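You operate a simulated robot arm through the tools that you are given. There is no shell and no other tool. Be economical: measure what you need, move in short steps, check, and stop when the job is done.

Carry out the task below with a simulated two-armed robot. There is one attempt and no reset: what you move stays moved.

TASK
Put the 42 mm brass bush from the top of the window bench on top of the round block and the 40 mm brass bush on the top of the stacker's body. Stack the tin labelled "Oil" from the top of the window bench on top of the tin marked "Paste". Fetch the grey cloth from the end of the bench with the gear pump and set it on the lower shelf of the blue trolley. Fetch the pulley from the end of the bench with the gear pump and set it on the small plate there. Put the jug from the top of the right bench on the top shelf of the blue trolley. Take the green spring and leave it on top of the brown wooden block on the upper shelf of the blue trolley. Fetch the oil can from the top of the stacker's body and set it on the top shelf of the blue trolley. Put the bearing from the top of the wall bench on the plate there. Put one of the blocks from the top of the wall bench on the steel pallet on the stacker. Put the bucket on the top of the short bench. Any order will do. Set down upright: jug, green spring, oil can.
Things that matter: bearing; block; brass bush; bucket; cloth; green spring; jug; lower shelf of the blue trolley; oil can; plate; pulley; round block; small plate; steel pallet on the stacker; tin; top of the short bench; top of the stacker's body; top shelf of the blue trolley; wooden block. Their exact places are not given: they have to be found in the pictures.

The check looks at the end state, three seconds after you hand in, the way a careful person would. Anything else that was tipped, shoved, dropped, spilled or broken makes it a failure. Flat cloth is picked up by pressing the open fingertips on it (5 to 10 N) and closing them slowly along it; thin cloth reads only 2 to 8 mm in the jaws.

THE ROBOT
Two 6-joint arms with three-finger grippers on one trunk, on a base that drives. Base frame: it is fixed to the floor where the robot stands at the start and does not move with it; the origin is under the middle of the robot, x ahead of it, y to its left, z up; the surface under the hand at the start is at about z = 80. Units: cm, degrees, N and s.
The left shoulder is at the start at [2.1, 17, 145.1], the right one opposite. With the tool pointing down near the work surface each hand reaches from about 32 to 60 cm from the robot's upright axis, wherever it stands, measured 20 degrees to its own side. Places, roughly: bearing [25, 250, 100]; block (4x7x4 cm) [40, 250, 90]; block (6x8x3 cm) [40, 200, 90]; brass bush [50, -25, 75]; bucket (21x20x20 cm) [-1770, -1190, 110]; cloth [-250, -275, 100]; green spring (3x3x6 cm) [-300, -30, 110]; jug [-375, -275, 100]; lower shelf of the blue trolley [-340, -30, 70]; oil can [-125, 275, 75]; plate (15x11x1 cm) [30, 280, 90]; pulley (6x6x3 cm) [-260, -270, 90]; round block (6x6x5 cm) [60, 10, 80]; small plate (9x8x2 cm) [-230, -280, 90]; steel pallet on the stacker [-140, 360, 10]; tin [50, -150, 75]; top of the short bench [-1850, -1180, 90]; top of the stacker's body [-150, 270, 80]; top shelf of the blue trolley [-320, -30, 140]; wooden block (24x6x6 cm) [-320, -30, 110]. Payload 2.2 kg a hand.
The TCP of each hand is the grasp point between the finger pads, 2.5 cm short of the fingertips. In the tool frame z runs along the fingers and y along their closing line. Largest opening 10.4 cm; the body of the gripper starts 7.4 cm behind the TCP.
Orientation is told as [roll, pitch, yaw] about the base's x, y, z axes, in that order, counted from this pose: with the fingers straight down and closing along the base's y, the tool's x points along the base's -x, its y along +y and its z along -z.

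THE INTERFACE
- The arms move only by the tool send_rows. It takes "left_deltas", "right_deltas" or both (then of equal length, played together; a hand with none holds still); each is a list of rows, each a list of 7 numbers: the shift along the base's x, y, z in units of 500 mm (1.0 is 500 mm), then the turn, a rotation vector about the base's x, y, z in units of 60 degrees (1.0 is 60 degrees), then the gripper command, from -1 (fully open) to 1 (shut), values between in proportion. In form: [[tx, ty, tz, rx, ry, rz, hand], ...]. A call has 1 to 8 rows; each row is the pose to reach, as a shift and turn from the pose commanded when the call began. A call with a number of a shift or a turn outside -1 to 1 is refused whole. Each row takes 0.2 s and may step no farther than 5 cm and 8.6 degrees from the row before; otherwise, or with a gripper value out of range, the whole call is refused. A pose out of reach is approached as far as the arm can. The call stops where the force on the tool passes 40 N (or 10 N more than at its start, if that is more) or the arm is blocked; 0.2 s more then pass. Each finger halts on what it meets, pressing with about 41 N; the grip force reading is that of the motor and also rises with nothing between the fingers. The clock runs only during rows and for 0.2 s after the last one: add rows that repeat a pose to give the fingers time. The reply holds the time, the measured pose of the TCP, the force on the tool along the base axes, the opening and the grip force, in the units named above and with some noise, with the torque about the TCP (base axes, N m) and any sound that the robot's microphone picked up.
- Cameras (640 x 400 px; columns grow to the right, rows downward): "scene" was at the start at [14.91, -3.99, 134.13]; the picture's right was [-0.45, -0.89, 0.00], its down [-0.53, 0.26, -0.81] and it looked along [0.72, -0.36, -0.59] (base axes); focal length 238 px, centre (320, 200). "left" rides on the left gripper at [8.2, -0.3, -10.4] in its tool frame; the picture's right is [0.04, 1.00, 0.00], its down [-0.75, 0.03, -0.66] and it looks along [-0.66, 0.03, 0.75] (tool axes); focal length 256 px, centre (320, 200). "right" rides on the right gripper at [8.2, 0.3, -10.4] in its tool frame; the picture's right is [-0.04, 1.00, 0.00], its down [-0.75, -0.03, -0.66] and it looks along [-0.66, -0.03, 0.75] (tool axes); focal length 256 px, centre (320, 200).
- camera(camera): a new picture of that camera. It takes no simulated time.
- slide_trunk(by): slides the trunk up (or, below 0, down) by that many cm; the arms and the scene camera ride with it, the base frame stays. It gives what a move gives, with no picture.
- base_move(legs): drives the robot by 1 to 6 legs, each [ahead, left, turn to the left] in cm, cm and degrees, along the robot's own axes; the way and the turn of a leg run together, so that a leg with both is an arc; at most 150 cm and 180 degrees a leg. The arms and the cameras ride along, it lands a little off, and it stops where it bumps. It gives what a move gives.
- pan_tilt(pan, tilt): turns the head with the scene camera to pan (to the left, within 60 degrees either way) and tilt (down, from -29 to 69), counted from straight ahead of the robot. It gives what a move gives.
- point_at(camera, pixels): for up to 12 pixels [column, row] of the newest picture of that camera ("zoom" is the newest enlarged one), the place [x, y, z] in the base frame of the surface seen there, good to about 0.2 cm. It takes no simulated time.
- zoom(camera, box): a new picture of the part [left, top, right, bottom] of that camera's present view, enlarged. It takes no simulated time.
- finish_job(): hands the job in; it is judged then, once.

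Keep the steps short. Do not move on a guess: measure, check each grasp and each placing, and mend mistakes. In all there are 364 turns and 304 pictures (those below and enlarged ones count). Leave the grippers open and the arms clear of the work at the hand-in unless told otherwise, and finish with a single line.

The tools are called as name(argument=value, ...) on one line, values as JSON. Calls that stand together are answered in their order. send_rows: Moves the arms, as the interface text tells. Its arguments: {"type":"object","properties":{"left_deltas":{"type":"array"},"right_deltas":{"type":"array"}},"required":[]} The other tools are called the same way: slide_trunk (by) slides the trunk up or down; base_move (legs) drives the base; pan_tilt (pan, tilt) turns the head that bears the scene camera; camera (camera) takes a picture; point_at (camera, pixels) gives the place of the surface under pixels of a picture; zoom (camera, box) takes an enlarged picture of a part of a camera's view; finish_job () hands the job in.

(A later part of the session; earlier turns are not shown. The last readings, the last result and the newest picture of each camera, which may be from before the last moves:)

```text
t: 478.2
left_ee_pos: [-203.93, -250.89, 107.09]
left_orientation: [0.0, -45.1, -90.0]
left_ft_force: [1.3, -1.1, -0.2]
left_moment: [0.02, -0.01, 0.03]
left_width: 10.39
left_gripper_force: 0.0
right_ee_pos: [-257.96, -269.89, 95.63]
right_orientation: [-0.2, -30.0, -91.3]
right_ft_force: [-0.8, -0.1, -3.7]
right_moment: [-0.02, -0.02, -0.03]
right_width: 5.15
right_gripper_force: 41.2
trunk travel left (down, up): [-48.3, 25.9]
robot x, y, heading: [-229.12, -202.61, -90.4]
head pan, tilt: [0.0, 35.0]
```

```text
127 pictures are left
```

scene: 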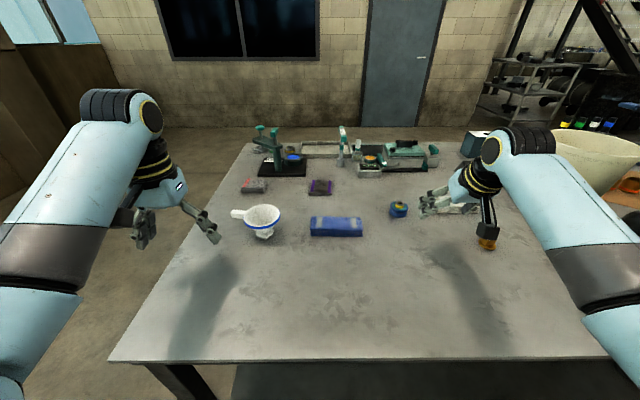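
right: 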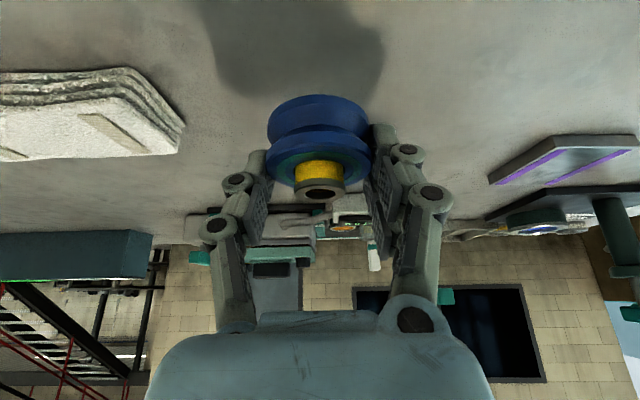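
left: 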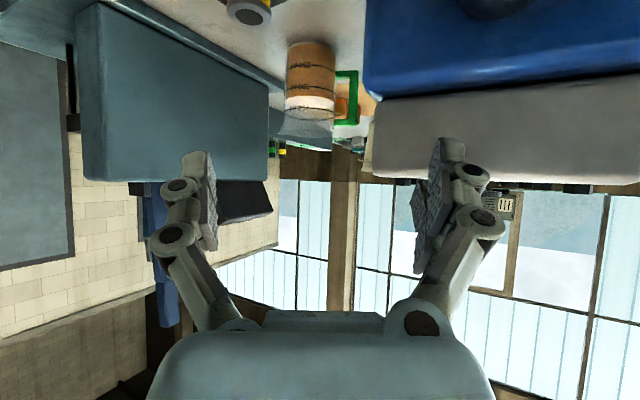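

Held. Go around to the bench's east end.

send_rows(right_deltas=[[0, 0.02, 0.05, 0, 0, 0, 1], [0, 0.05, 0.12, 0, 0, 0, 1], [0, 0.08, 0.18, 0, 0, 0, 1]])

base_move(legs=[[-40, 0, 0], [0, 100, 0], [146, 0, 0], [0, 0, -90]])

camera(camera="scene")

```text
t: 479.0
left_ee_pos: [-203.94, -250.86, 107.18]
left_orientation: [0.1, -45.2, -90.0]
left_ft_force: [0.5, 0.7, -0.2]
left_moment: [-0.02, 0.03, -0.04]
left_width: 10.42
left_gripper_force: 0.2
right_ee_pos: [-257.89, -265.86, 104.8]
right_orientation: [-0.2, -30.0, -91.3]
right_ft_force: [-0.3, 0.1, -3.1]
right_moment: [-0.06, 0.0, 0.02]
right_width: 5.15
right_gripper_force: 41.2
trunk travel left (down, up): [-48.3, 25.9]
robot x, y, heading: [-229.31, -203.24, -90.7]
head pan, tilt: [0.0, 35.0]
```

```text
t: 497.0
left_ee_pos: [-178.44, -334.81, 107.04]
left_orientation: [0.1, -45.2, 179.4]
left_ft_force: [-1.4, -0.6, -0.3]
left_moment: [0.05, 0.01, -0.01]
left_width: 10.4
left_gripper_force: 0.0
right_ee_pos: [-192.75, -280.71, 104.82]
right_orientation: [-0.1, -30.2, 178.1]
right_ft_force: [0.0, -0.6, -3.0]
right_moment: [0.0, 0.0, -0.01]
right_width: 5.17
right_gripper_force: 40.9
trunk travel left (down, up): [-48.3, 25.9]
robot x, y, heading: [-129.89, -310.45, 178.8]
head pan, tilt: [0.0, 35.0]
```

```text
126 pictures are left
```

scene: 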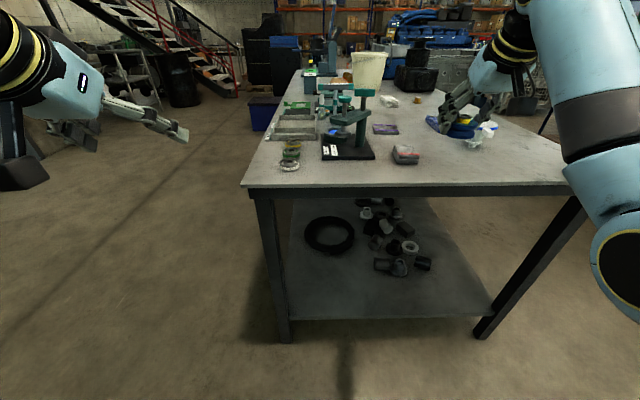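

point_at(camera="scene", pixels=[[363, 92], [345, 105], [372, 110], [360, 145], [385, 128], [375, 130], [400, 128], [405, 148], [395, 155], [418, 155], [440, 190], [330, 83]])

zoom(camera="scene", box=[300, 60, 500, 190])

```text
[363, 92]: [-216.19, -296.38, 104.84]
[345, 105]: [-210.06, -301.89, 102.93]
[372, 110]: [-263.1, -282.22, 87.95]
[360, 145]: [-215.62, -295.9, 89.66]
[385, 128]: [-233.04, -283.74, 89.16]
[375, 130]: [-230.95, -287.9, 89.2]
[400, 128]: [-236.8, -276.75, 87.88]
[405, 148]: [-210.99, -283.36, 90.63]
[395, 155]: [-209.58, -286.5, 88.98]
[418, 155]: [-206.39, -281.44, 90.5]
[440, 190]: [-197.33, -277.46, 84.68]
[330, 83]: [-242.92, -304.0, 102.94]
```

```text
3.08 times, centred on (400, 125) of scene
```

zoom: 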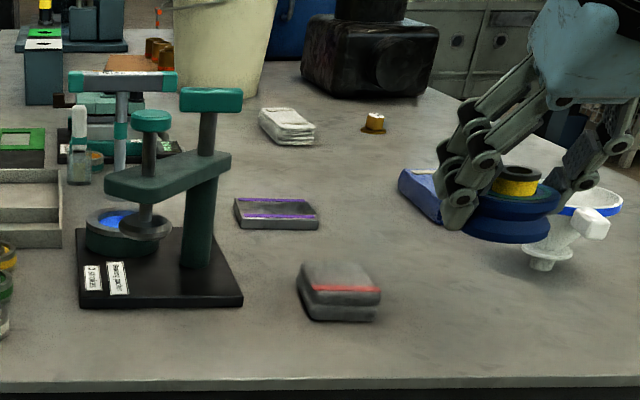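

Drive ahead 36.

base_move(legs=[[0, 2, 1.2], [36, 0, 0]])

camera(camera="right")

camera(camera="scene")

```text
t: 499.7
left_ee_pos: [-214.1, -337.91, 107.06]
left_orientation: [0.0, -45.2, -179.5]
left_ft_force: [-0.9, 0.3, -0.8]
left_moment: [0.0, 0.01, 0.02]
left_width: 10.39
left_gripper_force: 0.1
right_ee_pos: [-229.48, -284.23, 104.64]
right_orientation: [-0.1, -30.1, 179.3]
right_ft_force: [-0.8, 0.0, -4.3]
right_moment: [0.02, 0.0, 0.03]
right_width: 5.15
right_gripper_force: 40.4
trunk travel left (down, up): [-48.3, 25.9]
robot x, y, heading: [-165.89, -312.33, -180.0]
head pan, tilt: [0.0, 35.0]
```

```text
124 pictures are left
```

right: 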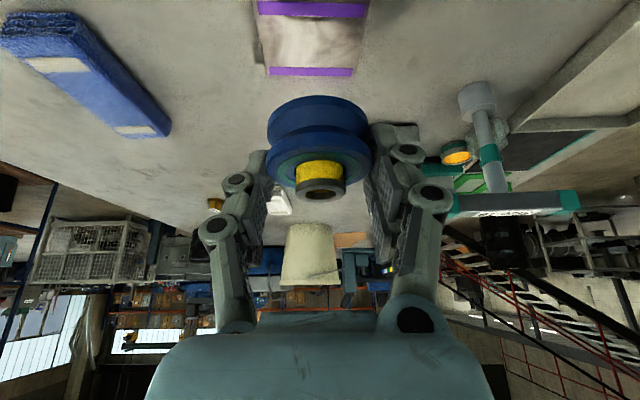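

```text
123 pictures are left
```

scene: 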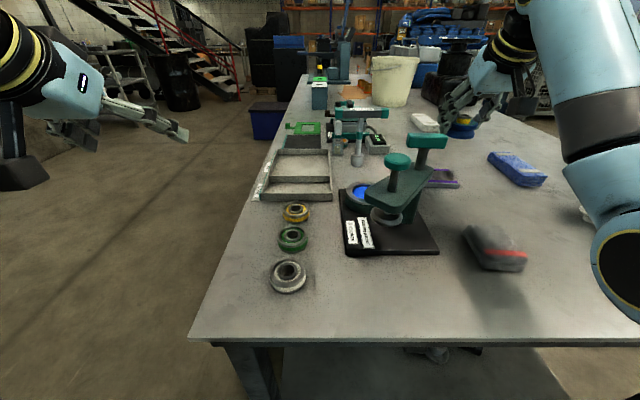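

point_at(camera="right", pixels=[[258, 5], [365, 10], [270, 72], [352, 72], [310, 40], [470, 205], [485, 100]])

send_rows(right_deltas=[[-0.04, 0.015, -0.03, 0, 0, 0, 1], [-0.08, 0.03, -0.07, 0, 0, 0, 1], [-0.096, 0.03, -0.12, 0, 0, 0, 1], [-0.096, 0.03, -0.17, 0, 0, 0, 1], [-0.096, 0.03, -0.2, 0, 0, 0, 1], [-0.096, 0.03, -0.22, 0, 0, 0, 1], [-0.096, 0.03, -0.22, 0, 0, 0, 1]])

camera(camera="right")

```text
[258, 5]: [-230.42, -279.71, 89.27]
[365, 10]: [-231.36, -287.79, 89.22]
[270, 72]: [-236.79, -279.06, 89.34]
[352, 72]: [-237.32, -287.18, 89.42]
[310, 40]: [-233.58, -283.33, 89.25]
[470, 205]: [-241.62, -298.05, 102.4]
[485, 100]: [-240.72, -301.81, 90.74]
```

```text
t: 501.3
left_ee_pos: [-213.89, -337.92, 107.01]
left_orientation: [0.1, -45.1, -179.5]
left_ft_force: [-0.5, 0.4, -0.3]
left_moment: [0.03, 0.01, -0.02]
left_width: 10.4
left_gripper_force: 0.1
right_ee_pos: [-234.31, -282.65, 93.54]
right_orientation: [-0.1, -30.1, 179.2]
right_ft_force: [0.8, 0.4, -3.4]
right_moment: [-0.02, 0.01, 0.03]
right_width: 5.18
right_gripper_force: 40.7
trunk travel left (down, up): [-48.3, 25.9]
robot x, y, heading: [-165.71, -312.0, -180.1]
head pan, tilt: [0.0, 35.0]
```

```text
122 pictures are left
```

right: 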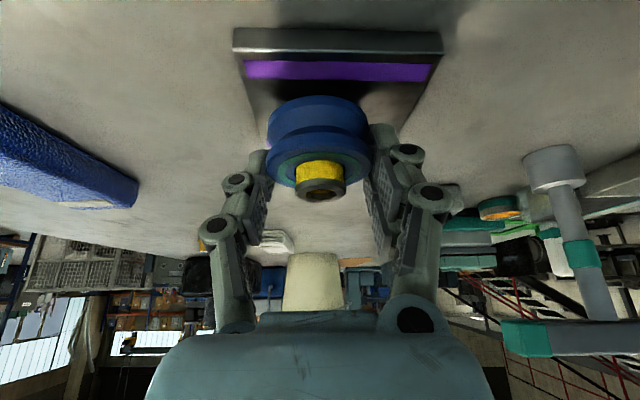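

Centre of plate (-234,-283.4): shift -0.6 y; lower to contact.

send_rows(right_deltas=[[0.002, -0.012, -0.01, 0, 0, 0, 1], [0.002, -0.012, -0.016, 0, 0, 0, 1], [0.002, -0.012, -0.02, 0, 0, 0, 1], [0.002, -0.012, -0.023, 0, 0, 0, 1], [0.002, -0.012, -0.026, 0, 0, 0, 1], [0.002, -0.012, -0.026, 0, 0, 0, 1]])

```text
t: 502.7
left_ee_pos: [-213.94, -338.03, 107.12]
left_orientation: [0.1, -45.2, -179.5]
left_ft_force: [0.1, 0.5, 0.0]
left_moment: [0.01, -0.04, -0.02]
left_width: 10.4
left_gripper_force: 0.1
right_ee_pos: [-234.2, -283.2, 92.67]
right_orientation: [0.0, -30.4, 179.3]
right_ft_force: [-2.4, 0.9, 7.9]
right_moment: [-0.26, 0.08, -0.05]
right_width: 5.15
right_gripper_force: 41.1
trunk travel left (down, up): [-48.3, 25.9]
robot x, y, heading: [-166.13, -311.81, -179.9]
head pan, tilt: [0.0, 35.0]
```

Contact. Open and withdraw upward.

send_rows(right_deltas=[[0, 0, 0.002, 0, 0, 0, 0.0], [0, 0, 0.002, 0, 0, 0, -0.3], [0, 0, 0.002, 0, 0, 0, -0.4], [0.01, 0, 0.04, 0, 0, 0, -0.4], [0.03, 0, 0.1, 0, 0, 0, -0.4], [0.06, 0, 0.18, 0, 0, 0, -0.4], [0.1, 0, 0.24, 0, 0, 0, -0.4]])

camera(camera="right")

```text
t: 504.3
left_ee_pos: [-213.83, -337.97, 107.19]
left_orientation: [0.1, -45.2, -179.5]
left_ft_force: [0.1, -0.1, -0.5]
left_moment: [-0.03, 0.02, 0.0]
left_width: 10.4
left_gripper_force: 0.0
right_ee_pos: [-229.25, -283.27, 104.53]
right_orientation: [0.0, -30.2, 179.3]
right_ft_force: [0.1, -0.2, 0.6]
right_moment: [0.03, 0.04, 0.02]
right_width: 7.29
right_gripper_force: 0.1
trunk travel left (down, up): [-48.3, 25.9]
robot x, y, heading: [-166.55, -311.92, -180.2]
head pan, tilt: [0.0, 35.0]
```

```text
121 pictures are left
```

right: 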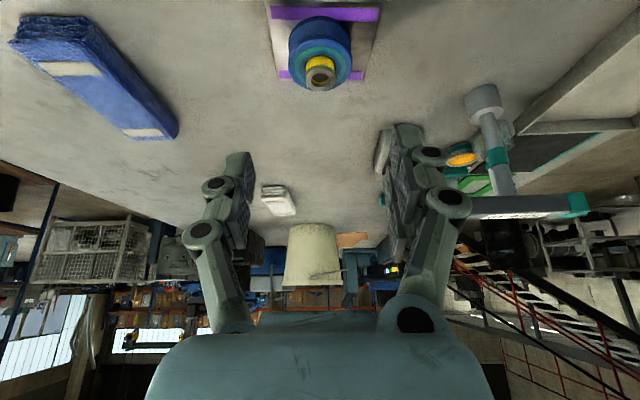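

Pulley is on the small plate. Now measure the grey cloth.

zoom(camera="scene", box=[440, 200, 560, 290])

point_at(camera="zoom", pixels=[[150, 145], [260, 130], [460, 310], [240, 310], [300, 210], [260, 350], [450, 370], [350, 260], [130, 170], [380, 200]])

```text
4.44 times, centred on (500, 245) of scene
```

zoom: 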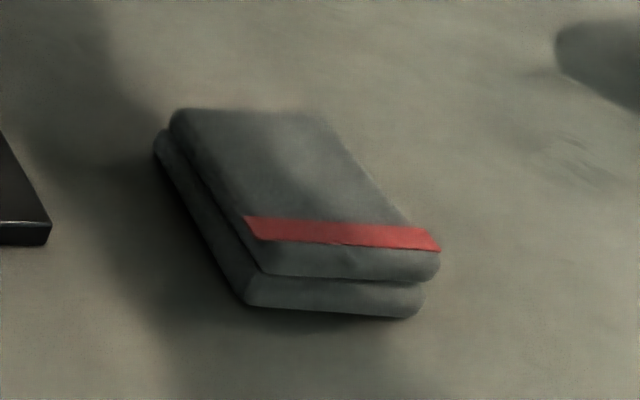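

```text
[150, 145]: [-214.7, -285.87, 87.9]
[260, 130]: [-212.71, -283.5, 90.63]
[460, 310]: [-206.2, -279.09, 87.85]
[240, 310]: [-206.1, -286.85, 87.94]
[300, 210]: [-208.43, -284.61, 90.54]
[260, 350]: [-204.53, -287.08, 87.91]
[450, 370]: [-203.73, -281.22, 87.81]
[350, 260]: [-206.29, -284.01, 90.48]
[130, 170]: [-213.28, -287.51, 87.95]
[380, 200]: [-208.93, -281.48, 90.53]
```

point_at(camera="scene", pixels=[[438, 250], [430, 235], [415, 215], [345, 257], [423, 143], [397, 160]])

base_move(legs=[[-18, 0, 0]])

camera(camera="right")

```text
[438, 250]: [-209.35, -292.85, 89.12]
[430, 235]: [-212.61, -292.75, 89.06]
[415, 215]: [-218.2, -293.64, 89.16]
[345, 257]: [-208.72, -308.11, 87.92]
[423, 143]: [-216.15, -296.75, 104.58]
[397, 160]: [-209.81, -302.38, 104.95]
```

```text
t: 505.8
left_ee_pos: [-195.88, -338.02, 107.23]
left_orientation: [0.1, -45.1, -179.4]
left_ft_force: [0.4, 0.3, 0.5]
left_moment: [0.0, 0.0, 0.02]
left_width: 10.38
left_gripper_force: 0.1
right_ee_pos: [-211.33, -283.26, 104.46]
right_orientation: [-0.1, -30.2, 179.4]
right_ft_force: [-0.2, 0.8, 0.1]
right_moment: [0.0, 0.0, 0.02]
right_width: 7.3
right_gripper_force: 0.2
trunk travel left (down, up): [-48.3, 25.9]
robot x, y, heading: [-148.14, -311.75, -179.7]
head pan, tilt: [0.0, 35.0]
```

```text
119 pictures are left
```

right: 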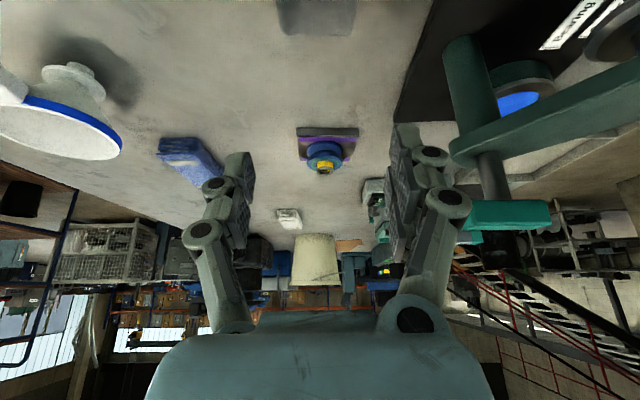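

Lower over the cloth with opening 8.6.

send_rows(right_deltas=[[0.02, -0.006, -0.06, 0, 0, 0, -0.65], [0.026, -0.007, -0.13, 0, 0, 0, -0.65], [0.026, -0.007, -0.2, 0, 0, 0, -0.65], [0.026, -0.007, -0.25, 0, 0, 0, -0.65], [0.026, -0.007, -0.268, 0, 0, 0, -0.65], [0.026, -0.007, -0.268, 0, 0, 0, -0.65]])

camera(camera="right")

zoom(camera="scene", box=[330, 80, 530, 220])

```text
t: 507.2
left_ee_pos: [-195.82, -338.0, 107.15]
left_orientation: [0.1, -45.2, -179.6]
left_ft_force: [0.8, 0.2, 0.1]
left_moment: [0.01, 0.0, 0.02]
left_width: 10.42
left_gripper_force: 0.0
right_ee_pos: [-209.91, -283.7, 90.96]
right_orientation: [0.0, -30.2, 179.4]
right_ft_force: [-0.3, 2.0, 5.3]
right_moment: [-0.19, -0.01, 0.02]
right_width: 8.6
right_gripper_force: 0.5
trunk travel left (down, up): [-48.3, 25.9]
robot x, y, heading: [-147.78, -312.09, -180.0]
head pan, tilt: [0.0, 35.0]
```

```text
118 pictures are left
```

right: 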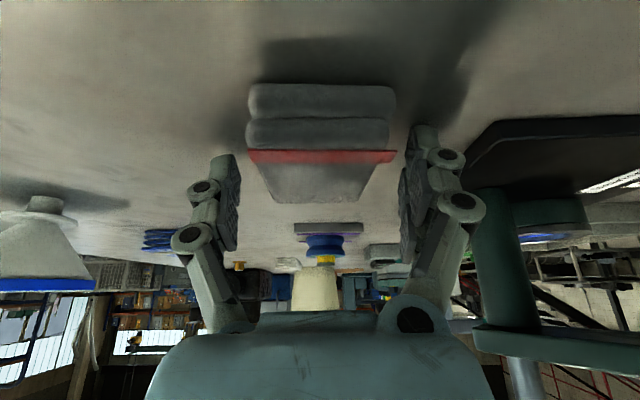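

```text
2.86 times, centred on (430, 150) of scene
```

zoom: 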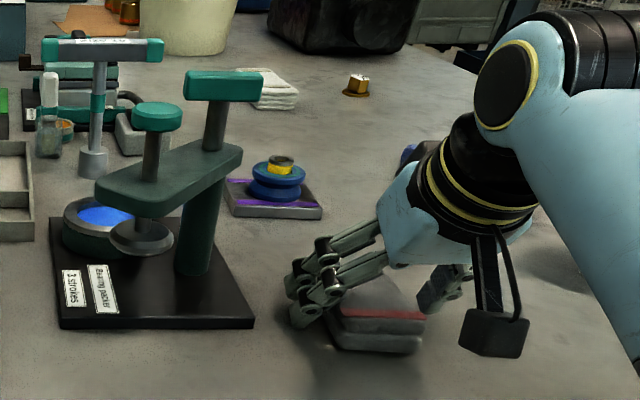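

Straddled. Close slowly.

send_rows(right_deltas=[[0, 0, 0.002, 0, 0, 0, -0.5], [0, 0, 0.002, 0, 0, 0, -0.35], [0, 0, 0.002, 0, 0, 0, -0.2], [0, 0, 0.002, 0, 0, 0, -0.05], [0, 0, 0.002, 0, 0, 0, 0.1], [0, 0, 0.002, 0, 0, 0, 0.3], [0, 0, 0.002, 0, 0, 0, 0.5], [0, 0, 0.002, 0, 0, 0, 0.7]])

camera(camera="right")

```text
t: 509.0
left_ee_pos: [-195.88, -338.2, 107.03]
left_orientation: [0.1, -45.2, -179.3]
left_ft_force: [-0.6, 0.5, 0.5]
left_moment: [-0.03, 0.0, -0.01]
left_width: 10.39
left_gripper_force: 0.0
right_ee_pos: [-210.04, -283.75, 91.24]
right_orientation: [-0.1, -30.3, 179.5]
right_ft_force: [-1.5, -9.4, 14.5]
right_moment: [-0.72, -0.1, -0.16]
right_width: 5.95
right_gripper_force: 41.0
trunk travel left (down, up): [-48.3, 25.9]
robot x, y, heading: [-148.09, -312.38, -179.7]
head pan, tilt: [0.0, 35.0]
```

```text
116 pictures are left
```

right: 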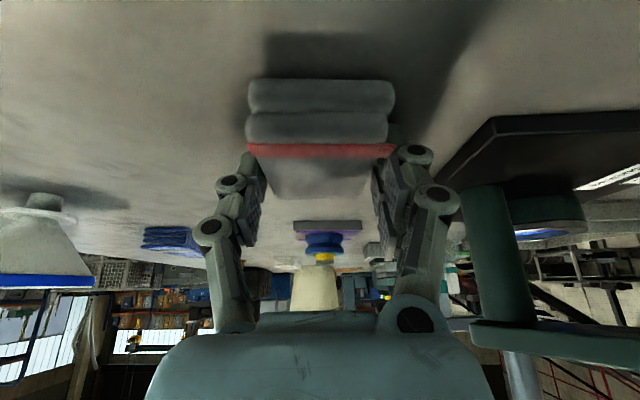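

Gripped at 5.95 cm. Lift slowly and check.

send_rows(right_deltas=[[0, 0, 0.01, 0, 0, 0, 1], [0, 0, 0.03, 0, 0, 0, 1], [0, 0, 0.07, 0, 0, 0, 1], [0, 0, 0.12, 0, 0, 0, 1], [0, 0, 0.18, 0, 0, 0, 1], [0, 0, 0.24, 0, 0, 0, 1]])

camera(camera="right")

```text
t: 510.4
left_ee_pos: [-195.96, -338.06, 107.13]
left_orientation: [0.0, -45.2, -179.4]
left_ft_force: [0.9, 0.2, -0.9]
left_moment: [0.0, 0.0, 0.01]
left_width: 10.41
left_gripper_force: 0.1
right_ee_pos: [-209.96, -283.57, 102.9]
right_orientation: [-0.1, -30.2, 179.4]
right_ft_force: [0.7, 1.0, -1.1]
right_moment: [0.01, 0.01, 0.05]
right_width: 5.88
right_gripper_force: 41.2
trunk travel left (down, up): [-48.3, 25.9]
robot x, y, heading: [-148.15, -312.29, -179.8]
head pan, tilt: [0.0, 35.0]
```

```text
115 pictures are left
```

right: 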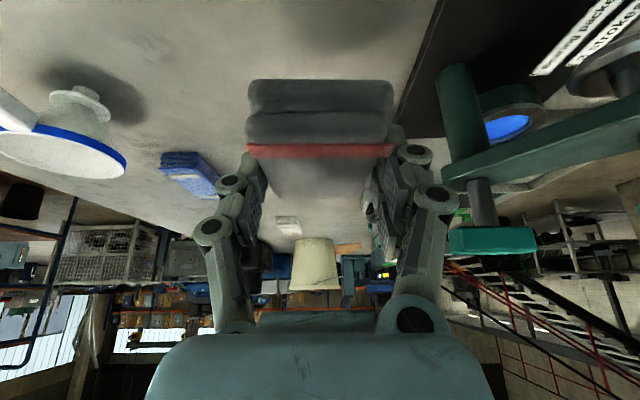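

Cloth held. Drive back to the trolley's south side.

base_move(legs=[[-30, 0, 0], [0, -150, 0], [150, 0, 0], [52, 0, 0], [0, 0, -90]])

camera(camera="scene")

camera(camera="right")

```text
t: 533.0
left_ee_pos: [-345.3, -114.73, 107.11]
left_orientation: [0.0, -45.1, 88.7]
left_ft_force: [-1.0, 0.5, -0.7]
left_moment: [0.03, -0.02, -0.02]
left_width: 10.39
left_gripper_force: 0.1
right_ee_pos: [-290.5, -102.69, 103.0]
right_orientation: [0.0, -30.3, 87.5]
right_ft_force: [0.7, -0.1, -0.9]
right_moment: [-0.01, 0.01, -0.01]
right_width: 5.74
right_gripper_force: 40.7
trunk travel left (down, up): [-48.3, 25.9]
robot x, y, heading: [-320.79, -164.15, 88.4]
head pan, tilt: [0.0, 35.0]
```

```text
114 pictures are left
```

scene: 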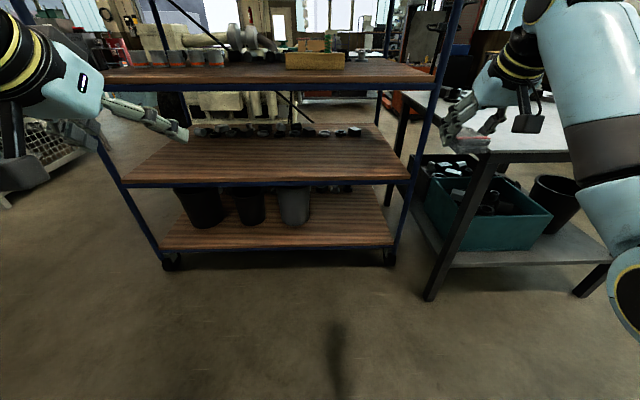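

```text
113 pictures are left
```

right: 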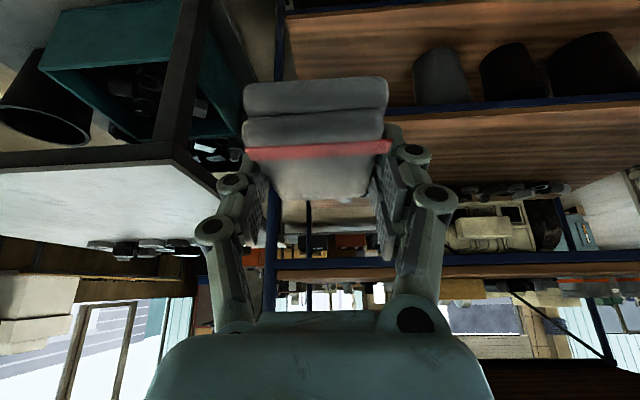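

Lower the trunk 30 and approach the z 66 shelf.

slide_trunk(by=-30)

base_move(legs=[[0, 25, 1.6], [35, 0, 0]])

camera(camera="scene")

camera(camera="right")

```text
t: 536.0
left_ee_pos: [-345.33, -114.68, 76.36]
left_orientation: [0.1, -44.0, 88.7]
left_ft_force: [0.0, -1.0, -0.2]
left_moment: [0.02, 0.01, -0.04]
left_width: 10.41
left_gripper_force: 0.1
right_ee_pos: [-290.52, -102.69, 72.99]
right_orientation: [-0.1, -30.3, 87.6]
right_ft_force: [0.5, -0.1, -0.2]
right_moment: [0.01, -0.02, -0.01]
right_width: 5.76
right_gripper_force: 40.8
trunk travel left (down, up): [-18.3, 55.9]
robot x, y, heading: [-320.91, -163.72, 88.3]
head pan, tilt: [0.0, 35.0]
```

```text
t: 539.7
left_ee_pos: [-371.49, -80.11, 76.24]
left_orientation: [0.1, -44.0, 90.1]
left_ft_force: [-0.9, 0.1, 0.2]
left_moment: [-0.01, -0.01, 0.02]
left_width: 10.38
left_gripper_force: 0.0
right_ee_pos: [-317.12, -66.52, 72.88]
right_orientation: [-0.1, -30.1, 88.9]
right_ft_force: [1.1, 0.3, 0.2]
right_moment: [-0.01, 0.0, 0.03]
right_width: 5.74
right_gripper_force: 41.6
trunk travel left (down, up): [-18.3, 55.9]
robot x, y, heading: [-345.99, -128.15, 89.7]
head pan, tilt: [0.0, 35.0]
```

```text
112 pictures are left
```

scene: 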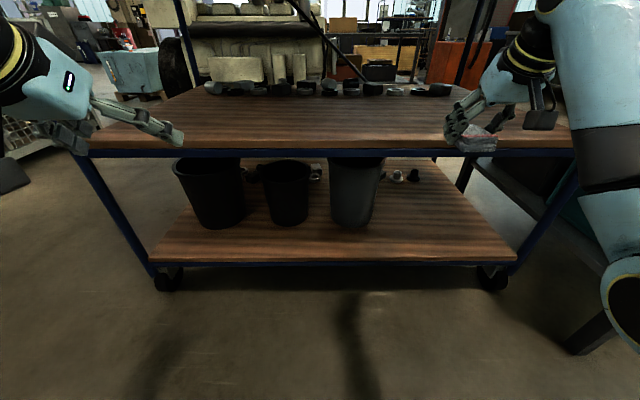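

```text
111 pictures are left
```

right: 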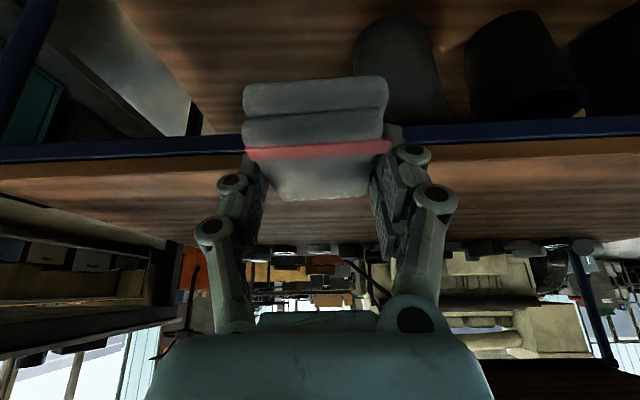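

point_at(camera="right", pixels=[[300, 225], [330, 225], [320, 165], [320, 90], [450, 180], [320, 85]])

base_move(legs=[[22, 0, 0]])

camera(camera="right")

```text
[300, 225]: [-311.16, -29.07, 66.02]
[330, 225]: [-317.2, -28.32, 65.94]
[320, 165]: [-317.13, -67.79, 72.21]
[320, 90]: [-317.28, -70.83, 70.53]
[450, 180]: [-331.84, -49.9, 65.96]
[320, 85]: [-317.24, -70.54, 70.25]
```

```text
t: 541.4
left_ee_pos: [-371.46, -57.62, 76.28]
left_orientation: [0.1, -44.0, 90.0]
left_ft_force: [0.3, 0.6, -0.5]
left_moment: [0.01, -0.01, -0.01]
left_width: 10.41
left_gripper_force: 0.0
right_ee_pos: [-316.98, -44.23, 72.82]
right_orientation: [-0.2, -30.1, 88.9]
right_ft_force: [0.6, 0.1, -0.3]
right_moment: [-0.01, -0.04, -0.02]
right_width: 5.74
right_gripper_force: 41.4
trunk travel left (down, up): [-18.3, 55.9]
robot x, y, heading: [-345.73, -105.67, 89.6]
head pan, tilt: [0.0, 35.0]
```

```text
110 pictures are left
```

right: 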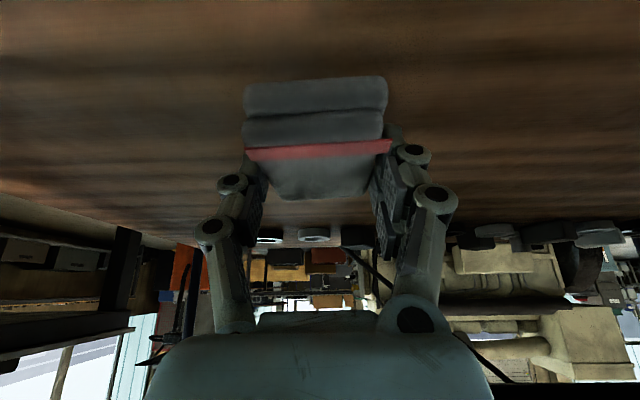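

Lower to z≈69.2 until contact.

send_rows(right_deltas=[[0, 0, -0.02, 0, 0, 0, 1], [0, 0, -0.045, 0, 0, 0, 1], [0, 0, -0.06, 0, 0, 0, 1], [0, 0, -0.068, 0, 0, 0, 1], [0, 0, -0.074, 0, 0, 0, 1], [0, 0, -0.074, 0, 0, 0, 1]])

```text
t: 542.8
left_ee_pos: [-371.54, -57.78, 76.34]
left_orientation: [0.1, -44.1, 90.1]
left_ft_force: [-0.2, -0.2, -0.2]
left_moment: [0.0, 0.01, 0.0]
left_width: 10.39
left_gripper_force: 0.1
right_ee_pos: [-317.0, -44.32, 69.37]
right_orientation: [-0.1, -30.3, 88.8]
right_ft_force: [0.2, 0.1, 12.2]
right_moment: [-0.46, 0.32, -0.03]
right_width: 5.72
right_gripper_force: 41.4
trunk travel left (down, up): [-18.3, 55.9]
robot x, y, heading: [-345.86, -106.05, 89.5]
head pan, tilt: [0.0, 35.0]
```

Contact. Open slowly and withdraw.

send_rows(right_deltas=[[0, 0, 0.002, 0, 0, 0, -0.2], [0, 0, 0.002, 0, 0, 0, -0.5], [0, 0, 0.002, 0, 0, 0, -0.6], [0, -0.01, 0.03, 0, 0, 0, -0.6], [0, -0.03, 0.08, 0, 0, 0, -0.6], [0, -0.06, 0.12, 0, 0, 0, -0.6]])

camera(camera="right")

```text
t: 544.2
left_ee_pos: [-371.47, -57.71, 76.31]
left_orientation: [0.2, -44.1, 90.1]
left_ft_force: [0.3, -0.3, -0.6]
left_moment: [0.03, 0.0, 0.02]
left_width: 10.41
left_gripper_force: 0.0
right_ee_pos: [-316.9, -47.31, 75.04]
right_orientation: [-0.1, -30.2, 88.9]
right_ft_force: [1.1, -0.1, -0.9]
right_moment: [-0.02, -0.02, 0.02]
right_width: 8.32
right_gripper_force: 0.0
trunk travel left (down, up): [-18.3, 55.9]
robot x, y, heading: [-346.13, -106.06, 90.0]
head pan, tilt: [0.0, 35.0]
```

```text
109 pictures are left
```

right: 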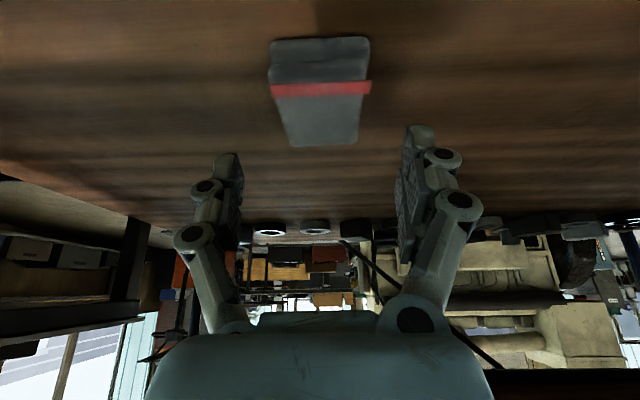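

Cloth is on the lower shelf. Remaining: bucket far to the south-west. Back out, raise trunk, and look that way.

base_move(legs=[[-70, 0, 0]])

slide_trunk(by=40)

base_move(legs=[[0, 0, 90], [120, 0, 0], [0, 0, 36]])

pan_tilt(pan=0, tilt=8)

camera(camera="scene")

```text
t: 548.1
left_ee_pos: [-371.82, -127.58, 76.35]
left_orientation: [0.1, -44.0, 90.3]
left_ft_force: [0.4, 0.1, 0.6]
left_moment: [-0.04, -0.01, -0.03]
left_width: 10.39
left_gripper_force: 0.1
right_ee_pos: [-317.54, -116.86, 75.03]
right_orientation: [-0.1, -30.1, 89.1]
right_ft_force: [0.0, 0.6, -0.1]
right_moment: [0.02, 0.0, 0.0]
right_width: 8.32
right_gripper_force: 0.2
trunk travel left (down, up): [-18.3, 55.9]
robot x, y, heading: [-346.18, -175.47, 89.8]
head pan, tilt: [0.0, 35.0]
```

```text
t: 551.9
left_ee_pos: [-371.95, -127.53, 116.28]
left_orientation: [0.1, -44.0, 90.3]
left_ft_force: [0.1, 0.2, 0.3]
left_moment: [0.0, 0.01, -0.04]
left_width: 10.42
left_gripper_force: 0.0
right_ee_pos: [-317.49, -116.88, 115.07]
right_orientation: [0.0, -30.2, 89.1]
right_ft_force: [-0.1, 0.0, -0.2]
right_moment: [0.01, 0.03, 0.02]
right_width: 8.32
right_gripper_force: 0.1
trunk travel left (down, up): [-58.3, 15.9]
robot x, y, heading: [-346.35, -175.78, 90.1]
head pan, tilt: [0.0, 35.0]
```

```text
t: 563.4
left_ee_pos: [-486.35, -228.61, 116.34]
left_orientation: [0.1, -44.1, -141.7]
left_ft_force: [0.2, -0.5, -0.3]
left_moment: [0.02, 0.0, 0.05]
left_width: 10.37
left_gripper_force: 0.1
right_ee_pos: [-528.33, -192.39, 115.09]
right_orientation: [-0.1, -30.1, -142.9]
right_ft_force: [-0.1, -0.3, 0.7]
right_moment: [0.01, -0.02, -0.02]
right_width: 8.33
right_gripper_force: 0.1
trunk travel left (down, up): [-58.3, 15.9]
robot x, y, heading: [-464.62, -178.5, -141.7]
head pan, tilt: [0.0, 35.0]
```

```text
t: 564.3
left_ee_pos: [-486.25, -228.58, 116.25]
left_orientation: [0.1, -44.1, -141.7]
left_ft_force: [1.5, 0.0, 0.8]
left_moment: [0.01, -0.03, 0.01]
left_width: 10.4
left_gripper_force: 0.0
right_ee_pos: [-528.31, -192.28, 115.07]
right_orientation: [-0.2, -30.1, -142.7]
right_ft_force: [-0.6, -0.2, 0.6]
right_moment: [0.0, 0.01, -0.03]
right_width: 8.35
right_gripper_force: 0.1
trunk travel left (down, up): [-58.3, 15.9]
robot x, y, heading: [-464.4, -178.77, -142.0]
head pan, tilt: [0.0, 8.0]
```

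```text
108 pictures are left
```

scene: 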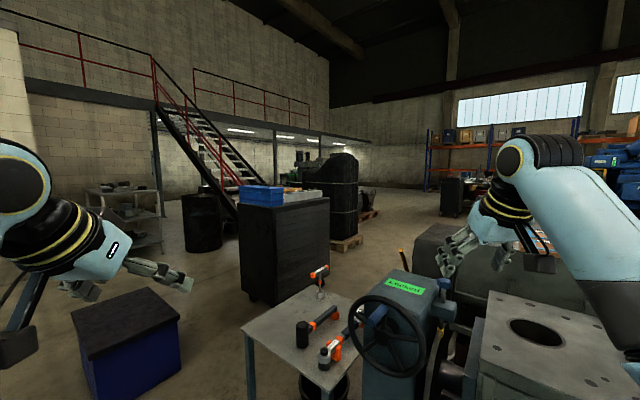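

point_at(camera="scene", pixels=[[290, 260], [250, 300], [330, 240], [270, 325], [390, 330], [130, 330], [185, 345], [205, 240], [345, 240], [440, 260], [380, 210], [420, 195]])

point_at(camera="scene", pixels=[[220, 300], [230, 250], [355, 265], [400, 240], [370, 190], [450, 205], [120, 240], [160, 265], [500, 290], [470, 180], [385, 185], [240, 165]])

```text
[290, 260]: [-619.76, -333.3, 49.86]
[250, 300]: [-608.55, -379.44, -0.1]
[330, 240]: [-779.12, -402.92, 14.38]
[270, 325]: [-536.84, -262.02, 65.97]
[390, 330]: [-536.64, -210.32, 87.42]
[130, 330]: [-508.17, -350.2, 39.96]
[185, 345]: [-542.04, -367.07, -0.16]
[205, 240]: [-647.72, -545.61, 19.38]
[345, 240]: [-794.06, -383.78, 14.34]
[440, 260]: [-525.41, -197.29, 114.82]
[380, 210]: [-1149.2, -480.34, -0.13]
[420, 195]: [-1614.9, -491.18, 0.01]
```

```text
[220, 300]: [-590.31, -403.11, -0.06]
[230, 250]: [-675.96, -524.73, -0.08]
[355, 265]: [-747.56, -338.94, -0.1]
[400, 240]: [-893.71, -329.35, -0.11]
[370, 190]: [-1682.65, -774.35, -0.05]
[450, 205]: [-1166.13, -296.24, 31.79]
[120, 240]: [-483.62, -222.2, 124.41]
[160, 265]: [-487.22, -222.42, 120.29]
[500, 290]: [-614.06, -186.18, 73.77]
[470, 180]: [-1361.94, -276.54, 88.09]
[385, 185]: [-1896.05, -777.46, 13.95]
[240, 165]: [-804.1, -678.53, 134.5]
```

Route: south between bench end and blue crate, then west. Turn to -90 and advance, look.

base_move(legs=[[0, 3, 52], [90, 0, 0]])

pan_tilt(pan=-25, tilt=12)

camera(camera="scene")

```text
t: 571.4
left_ee_pos: [-436.62, -318.43, 116.3]
left_orientation: [0.1, -44.0, -90.3]
left_ft_force: [0.9, -0.4, 0.6]
left_moment: [0.0, -0.05, 0.0]
left_width: 10.4
left_gripper_force: 0.1
right_ee_pos: [-491.19, -328.45, 115.05]
right_orientation: [-0.1, -30.1, -91.7]
right_ft_force: [0.1, 0.2, 0.2]
right_moment: [0.01, 0.02, -0.03]
right_width: 8.3
right_gripper_force: 0.1
trunk travel left (down, up): [-58.3, 15.9]
robot x, y, heading: [-461.85, -269.77, -90.7]
head pan, tilt: [0.0, 8.0]
```

```text
t: 572.3
left_ee_pos: [-436.52, -318.48, 116.15]
left_orientation: [0.1, -44.0, -90.3]
left_ft_force: [-0.6, 0.2, 0.3]
left_moment: [0.0, -0.01, -0.02]
left_width: 10.38
left_gripper_force: 0.1
right_ee_pos: [-491.19, -328.38, 115.09]
right_orientation: [-0.2, -30.1, -91.7]
right_ft_force: [0.1, 0.4, 0.4]
right_moment: [-0.02, -0.03, -0.02]
right_width: 8.33
right_gripper_force: 0.0
trunk travel left (down, up): [-58.3, 15.9]
robot x, y, heading: [-461.81, -269.92, -90.6]
head pan, tilt: [-25.0, 12.0]
```

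```text
107 pictures are left
```

scene: 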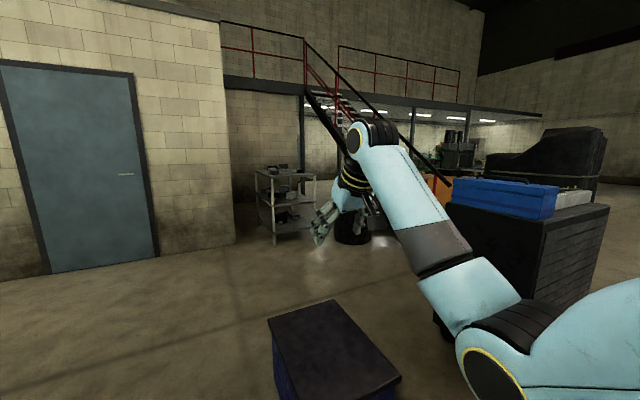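

point_at(camera="scene", pixels=[[275, 240], [312, 235], [350, 240], [440, 320], [430, 180], [500, 205], [235, 240], [300, 170], [330, 260], [420, 290], [480, 165], [560, 160]])

base_move(legs=[[130, 0, 0], [0, 0, -60]])

pan_tilt(pan=0, tilt=8)

camera(camera="scene")

```text
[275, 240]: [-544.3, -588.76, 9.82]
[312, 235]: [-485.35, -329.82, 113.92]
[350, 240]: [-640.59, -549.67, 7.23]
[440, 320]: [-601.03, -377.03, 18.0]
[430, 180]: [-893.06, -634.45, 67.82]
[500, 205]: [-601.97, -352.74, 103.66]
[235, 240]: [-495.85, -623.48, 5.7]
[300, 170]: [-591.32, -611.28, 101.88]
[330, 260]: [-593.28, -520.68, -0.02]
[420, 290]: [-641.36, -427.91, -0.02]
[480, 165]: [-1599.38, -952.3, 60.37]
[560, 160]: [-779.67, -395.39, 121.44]
```

```text
t: 578.7
left_ee_pos: [-440.54, -449.25, 116.24]
left_orientation: [0.1, -44.1, -92.1]
left_ft_force: [0.5, -0.7, -0.1]
left_moment: [0.01, 0.02, 0.03]
left_width: 10.41
left_gripper_force: 0.0
right_ee_pos: [-495.4, -457.5, 115.08]
right_orientation: [-0.1, -30.1, -93.4]
right_ft_force: [-0.3, -0.5, 0.7]
right_moment: [-0.01, 0.01, 0.01]
right_width: 8.31
right_gripper_force: 0.1
trunk travel left (down, up): [-58.3, 15.9]
robot x, y, heading: [-464.01, -399.55, -93.1]
head pan, tilt: [-25.0, 12.0]
stopped in leg 1: the robot was blocked; the commanded pose is now the measured one
```

```text
t: 579.5
left_ee_pos: [-440.6, -449.11, 116.25]
left_orientation: [0.0, -44.0, -92.1]
left_ft_force: [0.0, -0.4, -0.3]
left_moment: [-0.03, 0.0, 0.02]
left_width: 10.41
left_gripper_force: 0.0
right_ee_pos: [-495.42, -457.49, 115.11]
right_orientation: [-0.1, -30.1, -93.4]
right_ft_force: [-0.3, -0.4, 0.4]
right_moment: [0.03, 0.01, 0.02]
right_width: 8.31
right_gripper_force: 0.1
trunk travel left (down, up): [-58.3, 15.9]
robot x, y, heading: [-464.18, -400.1, -92.8]
head pan, tilt: [0.0, 8.0]
```

```text
106 pictures are left
```

scene: 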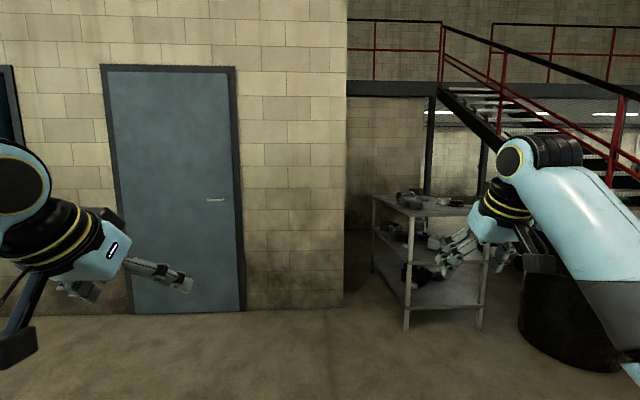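

pan_tilt(pan=-40, tilt=55)

camera(camera="scene")

```text
t: 580.7
left_ee_pos: [-440.52, -449.08, 116.39]
left_orientation: [0.1, -44.1, -92.1]
left_ft_force: [0.6, -0.3, 0.3]
left_moment: [-0.02, 0.01, 0.04]
left_width: 10.43
left_gripper_force: 0.1
right_ee_pos: [-495.41, -457.44, 115.03]
right_orientation: [-0.2, -30.2, -93.3]
right_ft_force: [-0.8, -0.1, -0.2]
right_moment: [-0.02, -0.01, 0.04]
right_width: 8.33
right_gripper_force: 0.1
trunk travel left (down, up): [-58.3, 15.9]
robot x, y, heading: [-463.94, -399.95, -92.7]
head pan, tilt: [-40.0, 55.0]
```

```text
105 pictures are left
```

scene: 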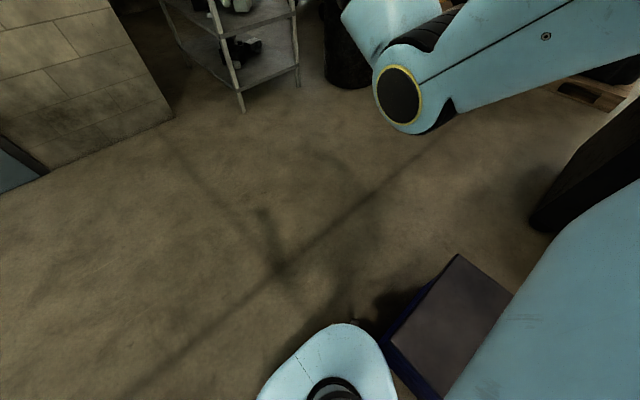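

point_at(camera="scene", pixels=[[457, 260], [388, 338], [508, 294], [440, 395], [435, 282], [340, 350]])

```text
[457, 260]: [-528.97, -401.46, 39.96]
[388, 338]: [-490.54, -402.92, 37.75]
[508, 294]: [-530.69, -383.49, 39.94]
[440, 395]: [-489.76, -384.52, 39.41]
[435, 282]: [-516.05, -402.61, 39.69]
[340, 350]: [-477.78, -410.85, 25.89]
```

The base brushed the blue crate's side. Move off it, then check whether the crate moved.

base_move(legs=[[0, 12, 0], [70, 0, 0]])

base_move(legs=[[0, 0, -100]])

pan_tilt(pan=-30, tilt=40)

camera(camera="scene")

```text
t: 585.4
left_ee_pos: [-431.74, -520.34, 116.27]
left_orientation: [0.1, -44.0, -92.1]
left_ft_force: [-0.2, -0.8, 0.1]
left_moment: [0.0, -0.01, -0.02]
left_width: 10.41
left_gripper_force: 0.1
right_ee_pos: [-486.56, -528.81, 115.07]
right_orientation: [-0.2, -30.0, -93.4]
right_ft_force: [0.0, -0.5, 0.4]
right_moment: [0.0, -0.01, -0.02]
right_width: 8.33
right_gripper_force: 0.1
trunk travel left (down, up): [-58.3, 15.9]
robot x, y, heading: [-455.33, -471.14, -92.5]
head pan, tilt: [-40.0, 55.0]
```

```text
t: 590.0
left_ee_pos: [-507.79, -486.07, 116.29]
left_orientation: [0.1, -44.1, 168.0]
left_ft_force: [0.0, -0.2, -0.3]
left_moment: [0.04, -0.03, 0.0]
left_width: 10.42
left_gripper_force: 0.0
right_ee_pos: [-506.71, -430.45, 115.02]
right_orientation: [-0.1, -30.1, 166.9]
right_ft_force: [-0.2, 0.3, 0.8]
right_moment: [0.01, -0.01, 0.02]
right_width: 8.33
right_gripper_force: 0.1
trunk travel left (down, up): [-58.3, 15.9]
robot x, y, heading: [-455.16, -470.99, 167.4]
head pan, tilt: [-40.0, 55.0]
```

```text
t: 590.8
left_ee_pos: [-507.69, -485.98, 116.34]
left_orientation: [0.1, -44.1, 168.1]
left_ft_force: [-0.5, 0.6, -0.9]
left_moment: [0.0, 0.01, 0.01]
left_width: 10.38
left_gripper_force: 0.1
right_ee_pos: [-506.76, -430.62, 114.95]
right_orientation: [0.0, -30.1, 166.9]
right_ft_force: [0.4, -0.1, -0.3]
right_moment: [0.01, -0.01, 0.0]
right_width: 8.32
right_gripper_force: 0.1
trunk travel left (down, up): [-58.3, 15.9]
robot x, y, heading: [-455.15, -471.26, 167.6]
head pan, tilt: [-30.0, 40.0]
```

```text
104 pictures are left
```

scene: 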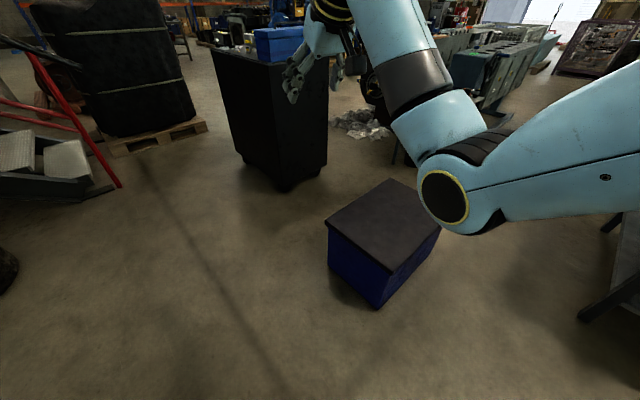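

point_at(camera="scene", pixels=[[330, 222], [377, 268], [430, 232], [390, 181], [350, 240], [410, 260], [405, 185], [345, 208]])

```text
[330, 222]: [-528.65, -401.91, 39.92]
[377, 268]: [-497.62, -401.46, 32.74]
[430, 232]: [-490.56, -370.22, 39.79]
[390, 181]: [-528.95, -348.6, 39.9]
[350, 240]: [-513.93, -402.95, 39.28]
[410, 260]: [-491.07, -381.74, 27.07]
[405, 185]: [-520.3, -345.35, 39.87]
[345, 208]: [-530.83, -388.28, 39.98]
```

The crate hasn't moved. Now look to the west-south-west.

base_move(legs=[[0, 0, 42]])

pan_tilt(pan=0, tilt=8)

camera(camera="scene")

```text
t: 593.1
left_ee_pos: [-484.64, -517.05, 116.33]
left_orientation: [0.0, -44.2, -150.3]
left_ft_force: [-0.4, 0.0, 0.6]
left_moment: [0.0, -0.01, 0.02]
left_width: 10.38
left_gripper_force: 0.1
right_ee_pos: [-520.75, -475.09, 115.18]
right_orientation: [-0.1, -30.2, -151.5]
right_ft_force: [-0.6, 0.3, 0.3]
right_moment: [0.01, 0.0, 0.02]
right_width: 8.32
right_gripper_force: 0.1
trunk travel left (down, up): [-58.3, 15.9]
robot x, y, heading: [-455.07, -471.22, -150.7]
head pan, tilt: [-30.0, 40.0]
```

```text
t: 594.1
left_ee_pos: [-484.67, -517.09, 116.23]
left_orientation: [0.1, -44.1, -150.3]
left_ft_force: [0.1, -0.4, -0.7]
left_moment: [-0.02, -0.03, 0.02]
left_width: 10.4
left_gripper_force: 0.1
right_ee_pos: [-520.88, -474.94, 114.94]
right_orientation: [0.0, -30.3, -151.5]
right_ft_force: [-0.2, -0.3, 0.5]
right_moment: [-0.03, -0.01, -0.02]
right_width: 8.32
right_gripper_force: 0.0
trunk travel left (down, up): [-58.3, 15.9]
robot x, y, heading: [-455.43, -470.48, -150.6]
head pan, tilt: [0.0, 8.0]
```

```text
103 pictures are left
```

scene: 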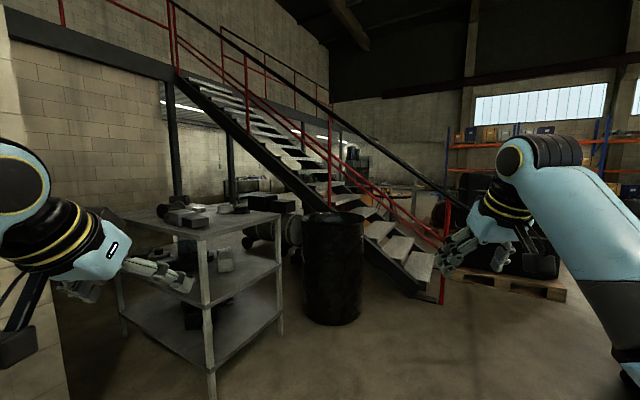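

point_at(camera="scene", pixels=[[438, 300], [425, 270], [480, 290], [560, 295], [455, 270], [445, 215], [400, 190], [365, 180], [450, 280], [520, 290], [390, 230], [470, 230]])

```text
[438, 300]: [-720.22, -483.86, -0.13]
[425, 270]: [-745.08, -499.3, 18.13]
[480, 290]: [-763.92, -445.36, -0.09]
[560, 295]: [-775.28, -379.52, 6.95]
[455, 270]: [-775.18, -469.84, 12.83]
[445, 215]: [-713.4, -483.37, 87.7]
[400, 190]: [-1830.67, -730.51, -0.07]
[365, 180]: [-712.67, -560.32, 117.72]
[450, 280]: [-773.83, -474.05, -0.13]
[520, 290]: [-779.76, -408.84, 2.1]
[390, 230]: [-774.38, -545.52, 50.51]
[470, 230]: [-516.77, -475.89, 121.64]
```

The stair foot (-720,-484) and pallet leave a route only past the black cabinet. Tuck both hands in low and vertical for the drive.

send_rows(left_deltas=[[0.017, 0.022, -0.08, 0.045, -0.08, 0, -1], [0.034, 0.044, -0.16, 0.09, -0.16, 0, -1], [0.052, 0.066, -0.24, 0.135, -0.24, 0, -1], [0.069, 0.088, -0.32, 0.18, -0.32, 0, -1], [0.086, 0.11, -0.4, 0.225, -0.4, 0, -1], [0.104, 0.132, -0.48, 0.27, -0.48, 0, -1], [0.121, 0.154, -0.56, 0.315, -0.56, 0, -1], [0.138, 0.176, -0.64, 0.36, -0.639, 0, -1]], right_deltas=[[0.047, 0.0145, -0.077, 0.031, -0.055, 0, -0.6], [0.094, 0.029, -0.155, 0.062, -0.11, 0, -0.6], [0.142, 0.0435, -0.232, 0.093, -0.165, 0, -0.6], [0.189, 0.058, -0.31, 0.124, -0.22, 0, -0.6], [0.236, 0.0725, -0.387, 0.155, -0.275, 0, -0.6], [0.283, 0.087, -0.465, 0.186, -0.33, 0, -0.6], [0.331, 0.1015, -0.542, 0.217, -0.384, 0, -0.6], [0.378, 0.116, -0.62, 0.247, -0.438, 0, -0.6]])

```text
t: 595.9
left_ee_pos: [-477.96, -508.23, 84.41]
left_orientation: [0.4, -0.1, -150.4]
left_ft_force: [0.5, -0.5, 0.4]
left_moment: [-0.01, -0.02, 0.0]
left_width: 10.38
left_gripper_force: 0.1
right_ee_pos: [-501.53, -469.01, 84.18]
right_orientation: [-0.4, 0.0, -151.5]
right_ft_force: [0.0, -1.0, 0.1]
right_moment: [0.02, 0.03, 0.02]
right_width: 8.32
right_gripper_force: 0.0
trunk travel left (down, up): [-58.3, 15.9]
robot x, y, heading: [-455.4, -471.33, -150.9]
head pan, tilt: [0.0, 8.0]
```

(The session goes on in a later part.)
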